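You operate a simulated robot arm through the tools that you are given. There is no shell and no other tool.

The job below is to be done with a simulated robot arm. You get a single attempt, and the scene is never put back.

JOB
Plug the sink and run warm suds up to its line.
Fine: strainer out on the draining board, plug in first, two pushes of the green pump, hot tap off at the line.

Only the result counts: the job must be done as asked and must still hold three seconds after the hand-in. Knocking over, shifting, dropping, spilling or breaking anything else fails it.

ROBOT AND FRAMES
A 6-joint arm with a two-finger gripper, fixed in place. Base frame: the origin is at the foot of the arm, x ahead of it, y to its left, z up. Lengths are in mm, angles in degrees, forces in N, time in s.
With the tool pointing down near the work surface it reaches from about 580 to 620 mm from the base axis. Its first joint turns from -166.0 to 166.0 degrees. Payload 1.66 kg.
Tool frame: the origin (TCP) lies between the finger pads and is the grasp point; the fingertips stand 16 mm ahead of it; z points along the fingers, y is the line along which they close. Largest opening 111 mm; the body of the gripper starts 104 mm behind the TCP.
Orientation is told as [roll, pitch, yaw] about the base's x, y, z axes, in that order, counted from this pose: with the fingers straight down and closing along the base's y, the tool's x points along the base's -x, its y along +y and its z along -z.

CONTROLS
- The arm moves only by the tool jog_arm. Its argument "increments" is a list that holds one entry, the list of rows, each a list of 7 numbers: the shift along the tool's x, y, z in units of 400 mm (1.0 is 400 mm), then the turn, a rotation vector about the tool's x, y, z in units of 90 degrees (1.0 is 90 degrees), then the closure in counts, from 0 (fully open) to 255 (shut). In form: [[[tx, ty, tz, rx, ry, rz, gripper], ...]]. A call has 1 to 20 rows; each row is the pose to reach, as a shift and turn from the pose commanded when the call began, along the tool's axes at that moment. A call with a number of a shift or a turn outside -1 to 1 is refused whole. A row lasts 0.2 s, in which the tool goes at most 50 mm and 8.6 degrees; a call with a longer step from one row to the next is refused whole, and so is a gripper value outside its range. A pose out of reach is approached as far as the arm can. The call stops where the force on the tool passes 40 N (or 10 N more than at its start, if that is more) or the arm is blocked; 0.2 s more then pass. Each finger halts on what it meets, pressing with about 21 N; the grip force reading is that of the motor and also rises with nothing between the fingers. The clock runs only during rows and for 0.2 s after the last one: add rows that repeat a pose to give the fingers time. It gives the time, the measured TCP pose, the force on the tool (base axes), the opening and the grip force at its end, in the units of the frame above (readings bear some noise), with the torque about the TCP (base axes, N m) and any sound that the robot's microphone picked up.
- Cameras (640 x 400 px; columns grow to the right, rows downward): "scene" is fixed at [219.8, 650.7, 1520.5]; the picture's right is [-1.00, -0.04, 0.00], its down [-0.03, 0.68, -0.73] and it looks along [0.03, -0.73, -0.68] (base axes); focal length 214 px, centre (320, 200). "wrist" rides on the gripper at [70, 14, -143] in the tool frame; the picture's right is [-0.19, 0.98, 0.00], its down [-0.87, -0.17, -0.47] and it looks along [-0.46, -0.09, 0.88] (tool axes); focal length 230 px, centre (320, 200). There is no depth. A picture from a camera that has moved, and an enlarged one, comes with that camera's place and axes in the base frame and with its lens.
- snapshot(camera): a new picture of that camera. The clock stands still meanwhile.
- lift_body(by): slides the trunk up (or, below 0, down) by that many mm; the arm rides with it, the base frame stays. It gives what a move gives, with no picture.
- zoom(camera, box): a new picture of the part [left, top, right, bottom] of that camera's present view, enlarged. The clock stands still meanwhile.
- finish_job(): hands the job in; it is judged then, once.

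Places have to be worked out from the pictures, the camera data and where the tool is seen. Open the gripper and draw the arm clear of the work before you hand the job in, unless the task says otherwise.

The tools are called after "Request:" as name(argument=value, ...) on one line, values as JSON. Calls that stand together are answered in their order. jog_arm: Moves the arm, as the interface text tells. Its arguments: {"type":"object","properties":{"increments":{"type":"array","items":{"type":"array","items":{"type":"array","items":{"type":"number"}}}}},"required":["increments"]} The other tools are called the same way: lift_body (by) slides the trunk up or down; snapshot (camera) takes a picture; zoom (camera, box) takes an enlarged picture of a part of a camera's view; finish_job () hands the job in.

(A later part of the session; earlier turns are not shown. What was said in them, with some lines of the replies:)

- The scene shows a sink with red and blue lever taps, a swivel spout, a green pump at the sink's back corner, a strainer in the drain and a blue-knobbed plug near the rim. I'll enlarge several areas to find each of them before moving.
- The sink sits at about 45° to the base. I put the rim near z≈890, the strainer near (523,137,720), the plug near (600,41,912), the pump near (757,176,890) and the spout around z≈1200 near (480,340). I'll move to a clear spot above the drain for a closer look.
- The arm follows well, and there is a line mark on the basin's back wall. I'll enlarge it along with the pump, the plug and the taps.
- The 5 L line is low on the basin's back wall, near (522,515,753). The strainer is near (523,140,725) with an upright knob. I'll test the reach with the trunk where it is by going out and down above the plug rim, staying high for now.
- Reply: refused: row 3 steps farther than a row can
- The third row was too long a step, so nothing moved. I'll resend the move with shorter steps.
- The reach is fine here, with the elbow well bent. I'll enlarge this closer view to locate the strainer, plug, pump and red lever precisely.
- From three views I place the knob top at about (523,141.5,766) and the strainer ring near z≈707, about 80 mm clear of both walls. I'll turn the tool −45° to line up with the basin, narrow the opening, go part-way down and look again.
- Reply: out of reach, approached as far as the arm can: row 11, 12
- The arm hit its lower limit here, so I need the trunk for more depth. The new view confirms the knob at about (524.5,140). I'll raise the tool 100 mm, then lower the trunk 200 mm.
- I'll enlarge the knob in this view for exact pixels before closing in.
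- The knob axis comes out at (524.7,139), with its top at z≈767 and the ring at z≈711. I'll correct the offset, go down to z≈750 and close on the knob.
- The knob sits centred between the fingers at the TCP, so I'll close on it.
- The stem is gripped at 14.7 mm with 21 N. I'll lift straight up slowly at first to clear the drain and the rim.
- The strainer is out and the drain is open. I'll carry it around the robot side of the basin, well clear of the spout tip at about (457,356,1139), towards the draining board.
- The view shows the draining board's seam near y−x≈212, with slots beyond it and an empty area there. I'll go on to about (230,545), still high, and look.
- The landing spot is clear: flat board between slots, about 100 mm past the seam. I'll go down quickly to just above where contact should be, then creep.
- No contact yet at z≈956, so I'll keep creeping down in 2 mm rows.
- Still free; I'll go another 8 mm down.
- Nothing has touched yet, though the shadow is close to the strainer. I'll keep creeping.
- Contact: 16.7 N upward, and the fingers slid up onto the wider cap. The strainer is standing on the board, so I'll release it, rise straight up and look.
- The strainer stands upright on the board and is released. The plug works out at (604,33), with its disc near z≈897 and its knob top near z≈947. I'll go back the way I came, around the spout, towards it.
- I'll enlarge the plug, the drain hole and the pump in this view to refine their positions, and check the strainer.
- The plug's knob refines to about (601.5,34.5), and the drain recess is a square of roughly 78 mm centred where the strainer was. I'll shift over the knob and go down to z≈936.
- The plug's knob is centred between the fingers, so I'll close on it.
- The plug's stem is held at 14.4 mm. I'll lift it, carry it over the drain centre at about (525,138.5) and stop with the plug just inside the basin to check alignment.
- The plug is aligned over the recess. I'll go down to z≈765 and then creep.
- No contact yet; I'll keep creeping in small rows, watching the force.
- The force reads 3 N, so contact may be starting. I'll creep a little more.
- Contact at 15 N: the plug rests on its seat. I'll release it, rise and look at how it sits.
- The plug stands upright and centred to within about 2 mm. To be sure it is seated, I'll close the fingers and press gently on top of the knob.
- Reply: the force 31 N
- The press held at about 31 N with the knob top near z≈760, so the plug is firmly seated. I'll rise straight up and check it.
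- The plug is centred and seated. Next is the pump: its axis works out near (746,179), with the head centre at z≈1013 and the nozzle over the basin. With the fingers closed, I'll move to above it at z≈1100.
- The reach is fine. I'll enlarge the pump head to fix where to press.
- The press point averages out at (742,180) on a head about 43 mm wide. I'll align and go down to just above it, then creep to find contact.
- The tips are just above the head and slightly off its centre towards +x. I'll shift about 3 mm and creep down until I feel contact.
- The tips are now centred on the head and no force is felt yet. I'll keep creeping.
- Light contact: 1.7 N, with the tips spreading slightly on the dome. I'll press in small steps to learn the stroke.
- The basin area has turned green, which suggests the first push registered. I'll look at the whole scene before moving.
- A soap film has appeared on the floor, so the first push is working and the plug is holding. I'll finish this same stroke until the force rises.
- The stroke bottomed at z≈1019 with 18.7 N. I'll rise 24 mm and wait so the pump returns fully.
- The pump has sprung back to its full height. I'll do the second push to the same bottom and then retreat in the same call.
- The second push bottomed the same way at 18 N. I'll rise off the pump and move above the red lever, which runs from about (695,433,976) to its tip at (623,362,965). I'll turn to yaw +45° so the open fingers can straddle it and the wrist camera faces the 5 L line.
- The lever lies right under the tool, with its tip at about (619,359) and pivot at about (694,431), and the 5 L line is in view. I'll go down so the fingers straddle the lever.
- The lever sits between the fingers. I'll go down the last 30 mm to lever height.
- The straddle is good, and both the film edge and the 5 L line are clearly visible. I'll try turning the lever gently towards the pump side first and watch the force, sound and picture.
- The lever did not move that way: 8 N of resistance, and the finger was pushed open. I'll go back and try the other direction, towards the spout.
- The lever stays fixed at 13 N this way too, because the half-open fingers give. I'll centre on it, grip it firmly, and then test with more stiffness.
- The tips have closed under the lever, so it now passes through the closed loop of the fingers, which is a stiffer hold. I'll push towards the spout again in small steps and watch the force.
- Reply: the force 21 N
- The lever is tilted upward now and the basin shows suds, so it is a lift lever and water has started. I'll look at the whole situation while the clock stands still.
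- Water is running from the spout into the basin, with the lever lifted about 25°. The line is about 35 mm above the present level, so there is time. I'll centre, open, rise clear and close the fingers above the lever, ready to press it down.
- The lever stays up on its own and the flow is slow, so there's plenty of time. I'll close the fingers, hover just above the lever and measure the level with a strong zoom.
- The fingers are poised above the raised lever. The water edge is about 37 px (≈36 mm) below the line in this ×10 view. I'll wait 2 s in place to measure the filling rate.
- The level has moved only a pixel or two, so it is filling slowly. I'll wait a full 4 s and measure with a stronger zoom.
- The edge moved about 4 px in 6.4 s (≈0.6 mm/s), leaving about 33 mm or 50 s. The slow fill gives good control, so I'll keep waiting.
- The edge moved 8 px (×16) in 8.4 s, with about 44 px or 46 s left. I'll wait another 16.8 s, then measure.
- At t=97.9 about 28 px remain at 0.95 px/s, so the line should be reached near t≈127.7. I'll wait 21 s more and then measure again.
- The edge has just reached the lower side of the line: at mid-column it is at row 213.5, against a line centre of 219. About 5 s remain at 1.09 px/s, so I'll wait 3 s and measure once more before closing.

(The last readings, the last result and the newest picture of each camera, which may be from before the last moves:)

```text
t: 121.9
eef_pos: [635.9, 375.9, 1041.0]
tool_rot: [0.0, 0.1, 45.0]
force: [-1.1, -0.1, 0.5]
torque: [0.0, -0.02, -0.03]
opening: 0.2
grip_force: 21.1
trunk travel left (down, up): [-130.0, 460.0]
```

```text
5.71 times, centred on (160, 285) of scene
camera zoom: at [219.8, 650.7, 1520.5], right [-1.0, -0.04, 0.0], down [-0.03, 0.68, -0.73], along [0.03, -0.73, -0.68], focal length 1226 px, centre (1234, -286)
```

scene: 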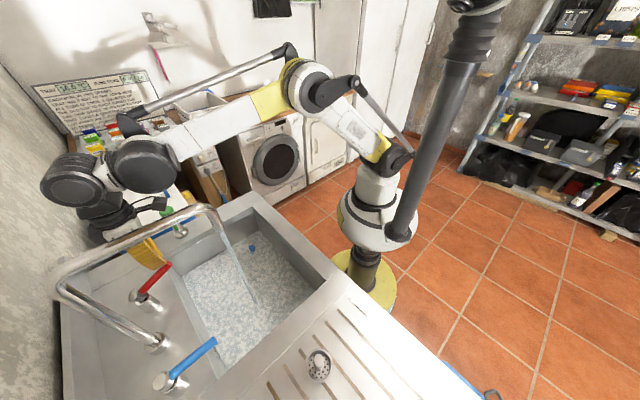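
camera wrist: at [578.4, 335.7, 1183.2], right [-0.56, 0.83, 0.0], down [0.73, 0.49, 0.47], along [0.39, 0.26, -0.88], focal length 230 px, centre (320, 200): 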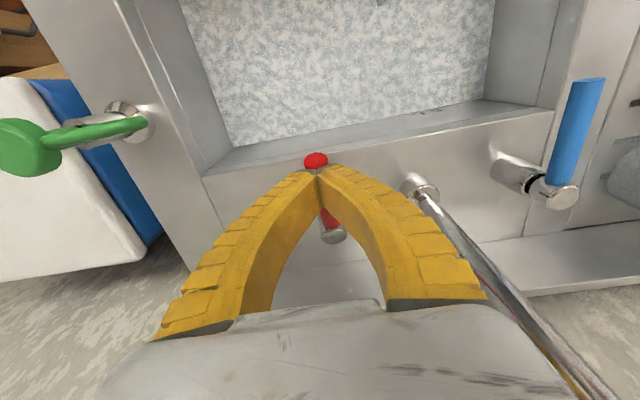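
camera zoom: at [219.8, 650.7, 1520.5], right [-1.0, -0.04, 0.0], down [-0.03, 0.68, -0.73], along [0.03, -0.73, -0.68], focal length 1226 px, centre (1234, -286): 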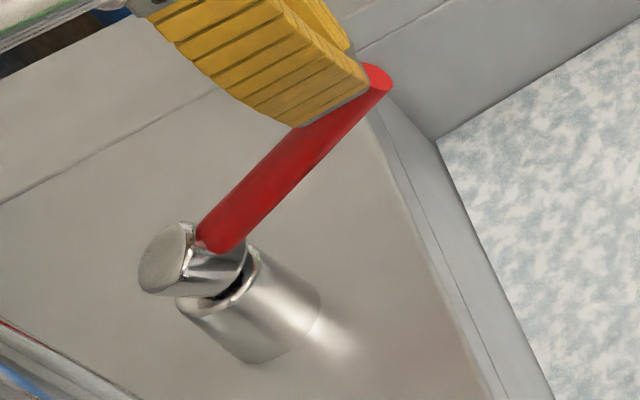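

Part of the line is now under water and the level is about 1 px short of its centre, so I'll close now. I'll press the lever down steadily to its stop.

Request:
jog_arm(increments=[[[0, 0, 0.03, 0, 0, 0, 255], [0, 0, 0.06, 0, 0, 0, 255], [0, 0, 0.09, 0, 0, 0, 255], [0, 0, 0.112, 0, 0, 0, 255], [0, 0, 0.122, 0, 0, 0, 255], [0, 0, 0.13, 0, 0, 0, 255]]])

Request:
snapshot(camera="scene")

Request:
zoom(camera="scene", box=[110, 250, 210, 320])

Request:
snapshot(camera="wrist")

```text
t: 123.3
eef_pos: [635.9, 375.4, 989.1]
tool_rot: [0.0, 0.0, 45.0]
force: [4.4, 0.6, 8.9]
torque: [-0.01, -0.14, 0.07]
opening: 0.2
grip_force: 21.4
trunk travel left (down, up): [-130.0, 460.0]
```

```text
taken
```

scene: 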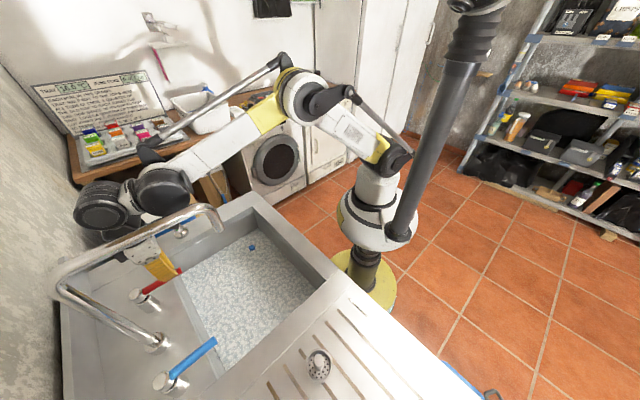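

```text
5.71 times, centred on (160, 285) of scene
camera zoom: at [219.8, 650.7, 1520.5], right [-1.0, -0.04, 0.0], down [-0.03, 0.68, -0.73], along [0.03, -0.73, -0.68], focal length 1226 px, centre (1234, -286)
```

zoom: 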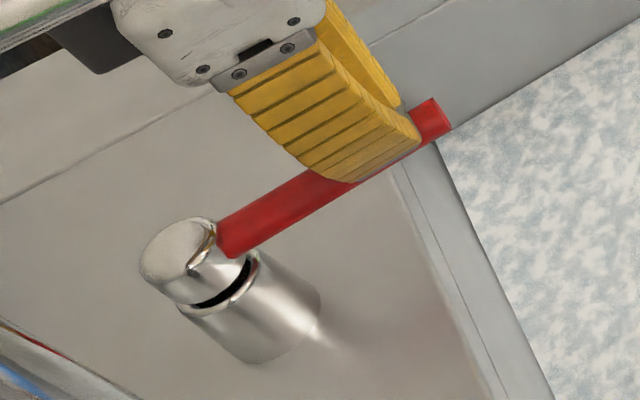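

```text
taken
camera wrist: at [578.1, 335.6, 1132.0], right [-0.56, 0.83, 0.0], down [0.73, 0.49, 0.47], along [0.39, 0.26, -0.88], focal length 230 px, centre (320, 200)
```

wrist: 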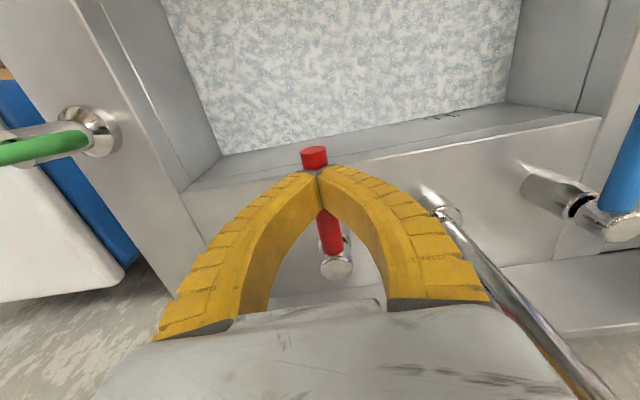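

The stream has stopped and the lever is back at its original position (tip near (436,116) in this zoom, as at the start). I'll press 2 mm more to confirm the stop, then check the level.

Request:
jog_arm(increments=[[[0, 0, 0.003, 0, 0, 0, 255], [0, 0, 0.006, 0, 0, 0, 255]]])

Request:
zoom(camera="wrist", box=[420, 100, 484, 140])

Request:
zoom(camera="scene", box=[190, 190, 290, 300])

```text
t: 123.9
eef_pos: [635.7, 374.8, 986.5]
tool_rot: [0.0, -0.2, 45.0]
force: [9.5, 2.0, 18.3]
torque: [-0.03, -0.12, 0.01]
opening: 5.9
grip_force: 28.9
trunk travel left (down, up): [-130.0, 460.0]
```

```text
10.00 times, centred on (452, 120) of wrist
camera zoom: at [577.8, 335.5, 1130.0], right [-0.56, 0.83, 0.0], down [0.73, 0.49, 0.47], along [0.39, 0.26, -0.88], focal length 2301 px, centre (-1000, 1000)
```

zoom: 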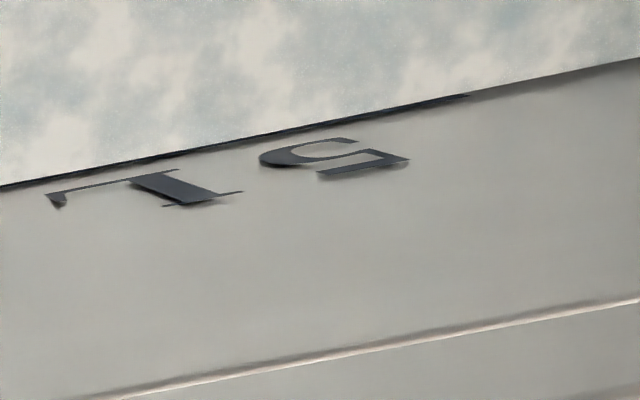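

```text
3.64 times, centred on (240, 245) of scene
camera zoom: at [219.8, 650.7, 1520.5], right [-1.0, -0.04, 0.0], down [-0.03, 0.68, -0.73], along [0.03, -0.73, -0.68], focal length 780 px, centre (611, 36)
```

zoom: 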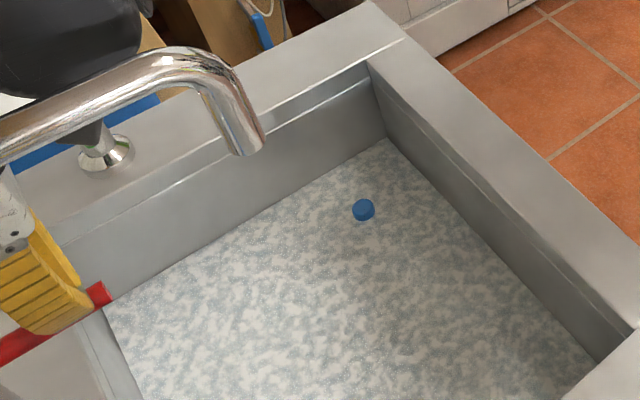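

The hot tap is off, at its stop with 18 N, and the level lies on the line. So as not to pinch and lift the lever, I'll open the fingers in place first and then rise straight up.

Request:
jog_arm(increments=[[[0, 0, 0, 0, 0, 0, 200], [0, 0, 0, 0, 0, 0, 130], [0, 0, 0, 0, 0, 0, 117], [0, 0, -0.05, 0, 0, 0, 117], [0, 0, -0.15, 0, 0, 0, 117], [0, 0, -0.25, 0, 0, 0, 117], [0, 0, -0.25, 0, 0, 0, 117]]])

Request:
snapshot(camera="wrist")

Request:
zoom(camera="scene", box=[110, 250, 210, 320])

Request:
snapshot(camera="scene")

```text
t: 125.5
eef_pos: [636.8, 377.0, 1087.4]
tool_rot: [0.0, 0.0, 45.0]
force: [0.1, 0.2, -0.1]
torque: [0.0, 0.02, 0.01]
opening: 62.0
grip_force: 1.2
trunk travel left (down, up): [-130.0, 460.0]
```

```text
taken
camera wrist: at [578.4, 336.8, 1230.0], right [-0.56, 0.83, 0.0], down [0.73, 0.49, 0.47], along [0.39, 0.26, -0.88], focal length 230 px, centre (320, 200)
```

wrist: 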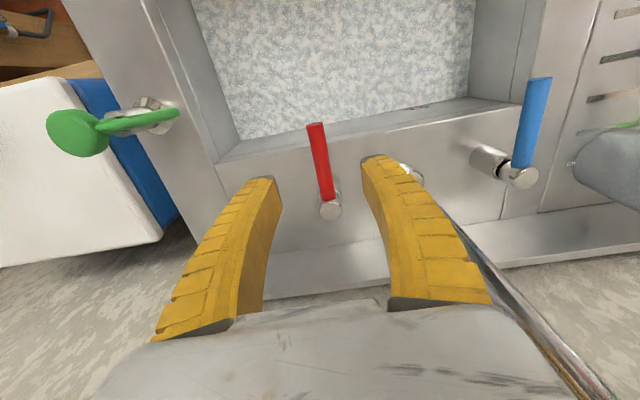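

```text
5.71 times, centred on (160, 285) of scene
camera zoom: at [219.8, 650.7, 1520.5], right [-1.0, -0.04, 0.0], down [-0.03, 0.68, -0.73], along [0.03, -0.73, -0.68], focal length 1226 px, centre (1234, -286)
```

zoom: 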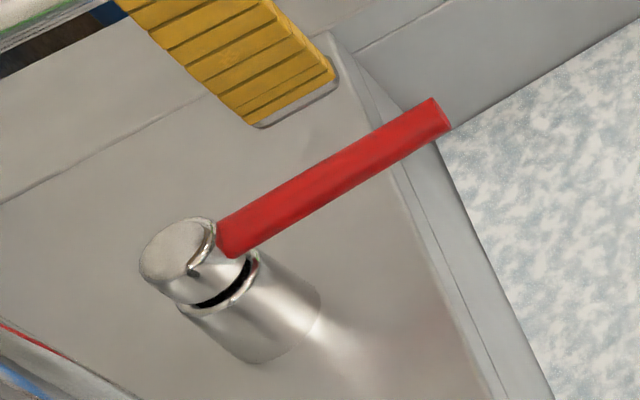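

```text
taken
```

scene: 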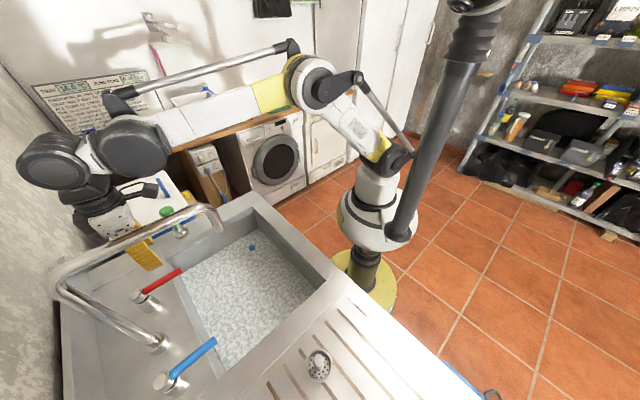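

The lever is down and the stream is off. I'll open the fingers and draw the arm up and back towards the robot on the pump side, away from the spout.

Request:
jog_arm(increments=[[[0.0, 0.0, -0.08, 0, 0, 0, 60], [0.07, -0.04, -0.13, 0, 0, 0, 0], [0.14, -0.08, -0.18, 0, 0, 0, 0], [0.215, -0.12, -0.22, 0, 0, 0, 0], [0.29, -0.159, -0.25, 0, 0, 0, 0], [0.38, -0.145, -0.275, 0, 0, 0, 0], [0.47, -0.13, -0.3, 0, 0, 0, 0], [0.56, -0.115, -0.325, 0, 0, 0, 0], [0.65, -0.1, -0.35, 0, 0, 0, 0], [0.74, -0.085, -0.375, 0, 0, 0, 0], [0.838, -0.07, -0.4, 0, 0, 0, 0], [0.838, -0.07, -0.4, 0, 0, 0, 0]]])

Request:
snapshot(camera="wrist")

Request:
snapshot(camera="scene")

Request:
zoom(camera="scene", box=[40, 160, 360, 400])

Request:
zoom(camera="scene", box=[100, 250, 260, 400])

```text
t: 128.1
eef_pos: [418.1, 118.2, 1246.4]
tool_rot: [0.0, -0.1, 45.0]
force: [0.1, -0.2, 0.6]
torque: [0.03, 0.01, -0.01]
opening: 111.1
grip_force: 0.2
trunk travel left (down, up): [-130.0, 460.0]
```

```text
taken
camera wrist: at [359.6, 77.8, 1390.1], right [-0.56, 0.83, 0.0], down [0.73, 0.49, 0.47], along [0.39, 0.26, -0.88], focal length 230 px, centre (320, 200)
```

wrist: 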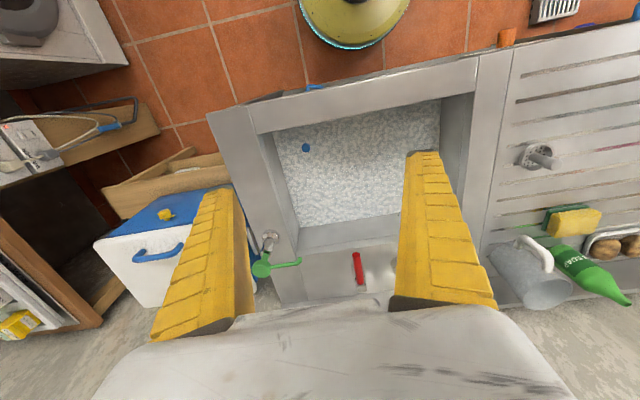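

```text
taken
```

scene: 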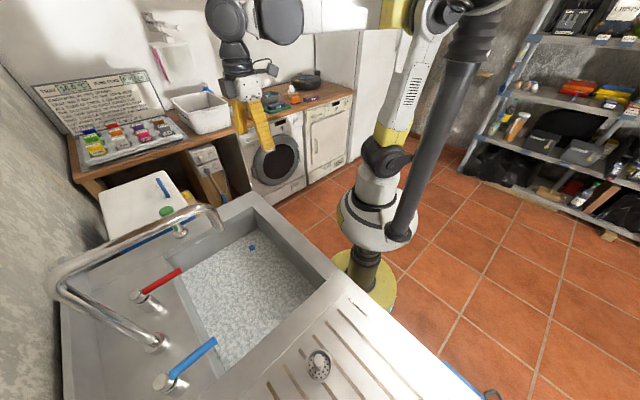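

```text
1.67 times, centred on (200, 280) of scene
camera zoom: at [219.8, 650.7, 1520.5], right [-1.0, -0.04, 0.0], down [-0.03, 0.68, -0.73], along [0.03, -0.73, -0.68], focal length 358 px, centre (520, 67)
```

zoom: 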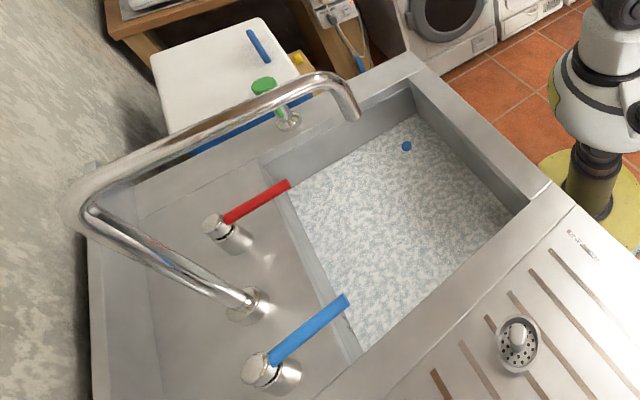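

```text
2.67 times, centred on (180, 325) of scene
camera zoom: at [219.8, 650.7, 1520.5], right [-1.0, -0.04, 0.0], down [-0.03, 0.68, -0.73], along [0.03, -0.73, -0.68], focal length 572 px, centre (693, -133)
```

zoom: 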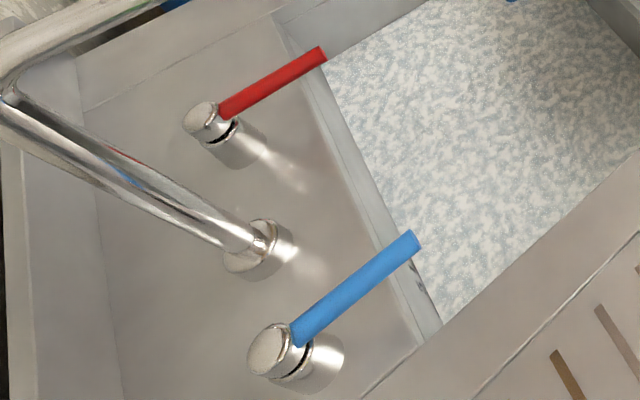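

Everything looks in order, and the red lever matches its starting position exactly. I'll wait a few seconds and compare the level against the line, to rule out a leak or drip.

Request:
zoom(camera="scene", box=[196, 325, 236, 350])

Request:
jog_arm(increments=[[[0, 0, 0, 0, 0, 0, 0], [0, 0, 0, 0, 0, 0, 0], [0, 0, 0, 0, 0, 0, 0], [0, 0, 0, 0, 0, 0, 0], [0, 0, 0, 0, 0, 0, 0], [0, 0, 0, 0, 0, 0, 0], [0, 0, 0, 0, 0, 0, 0], [0, 0, 0, 0, 0, 0, 0], [0, 0, 0, 0, 0, 0, 0], [0, 0, 0, 0, 0, 0, 0], [0, 0, 0, 0, 0, 0, 0], [0, 0, 0, 0, 0, 0, 0], [0, 0, 0, 0, 0, 0, 0], [0, 0, 0, 0, 0, 0, 0], [0, 0, 0, 0, 0, 0, 0], [0, 0, 0, 0, 0, 0, 0], [0, 0, 0, 0, 0, 0, 0], [0, 0, 0, 0, 0, 0, 0], [0, 0, 0, 0, 0, 0, 0], [0, 0, 0, 0, 0, 0, 0]]])

Request:
zoom(camera="scene", box=[196, 325, 236, 350])

Request:
zoom(camera="scene", box=[190, 190, 290, 300])

```text
16.00 times, centred on (216, 338) of scene
camera zoom: at [219.8, 650.7, 1520.5], right [-1.0, -0.04, 0.0], down [-0.03, 0.68, -0.73], along [0.03, -0.73, -0.68], focal length 3432 px, centre (1984, -2000)
```

zoom: 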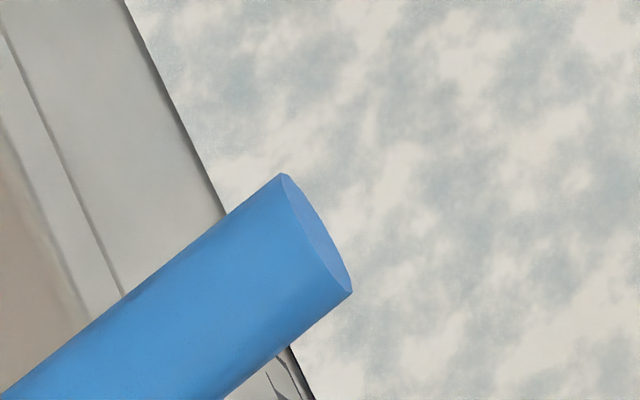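

```text
t: 132.3
eef_pos: [417.4, 117.9, 1246.7]
tool_rot: [0.0, 0.0, 45.0]
force: [0.1, 0.6, -1.0]
torque: [0.0, 0.02, -0.02]
opening: 110.7
grip_force: 0.0
trunk travel left (down, up): [-130.0, 460.0]
```

```text
16.00 times, centred on (216, 338) of scene
camera zoom: at [219.8, 650.7, 1520.5], right [-1.0, -0.04, 0.0], down [-0.03, 0.68, -0.73], along [0.03, -0.73, -0.68], focal length 3432 px, centre (1984, -2000)
```

zoom: 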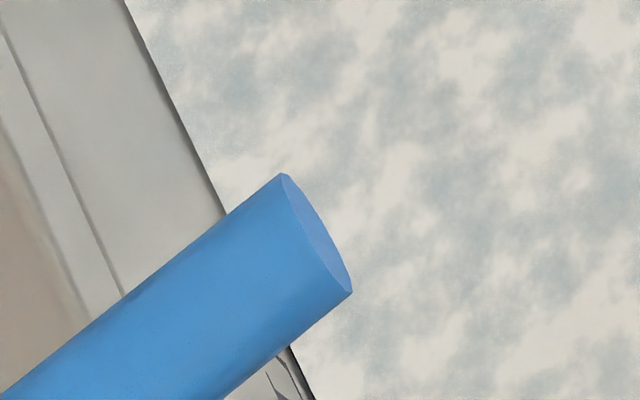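

```text
3.64 times, centred on (240, 245) of scene
camera zoom: at [219.8, 650.7, 1520.5], right [-1.0, -0.04, 0.0], down [-0.03, 0.68, -0.73], along [0.03, -0.73, -0.68], focal length 780 px, centre (611, 36)
```

zoom: 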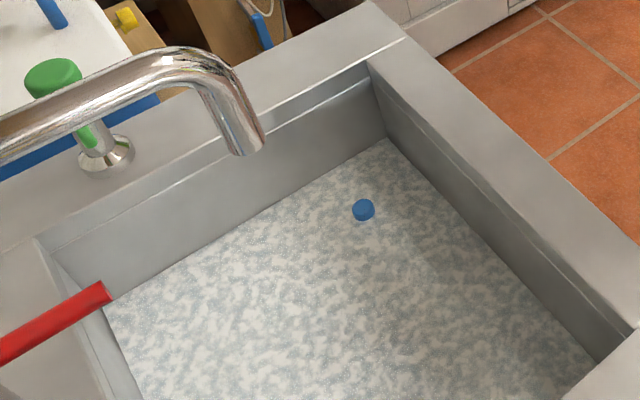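

The level is unchanged after 4 s and sits on the 5 L line. The tap is shut, the plug is in, the strainer is on the draining board, and the gripper is open and clear of the work, so I'm handing in.

Request:
finish_job()

```text
The job is handed in.
```

The sink is plugged and filled with warm suds to the 5 L line, the hot tap is off, and I've handed the job in.

- **Strainer:** it is out of the drain and standing upright on the draining board.
- **Plug:** it went in before any soap or water, and I pressed it down firmly to seat it.
- **Soap:** I gave the green pump two full pushes, letting it spring back fully between them.
- **Water:** the hot lever lifts to open, so I raised it part-way and filled slowly for about a minute. I pressed it shut with the water at about the middle of the line. Over a 4-second check after the arm was clear, the level did not change and nothing dripped.

I saw nothing knocked over, moved or spilled. The gripper is open and the arm is drawn back from the sink.
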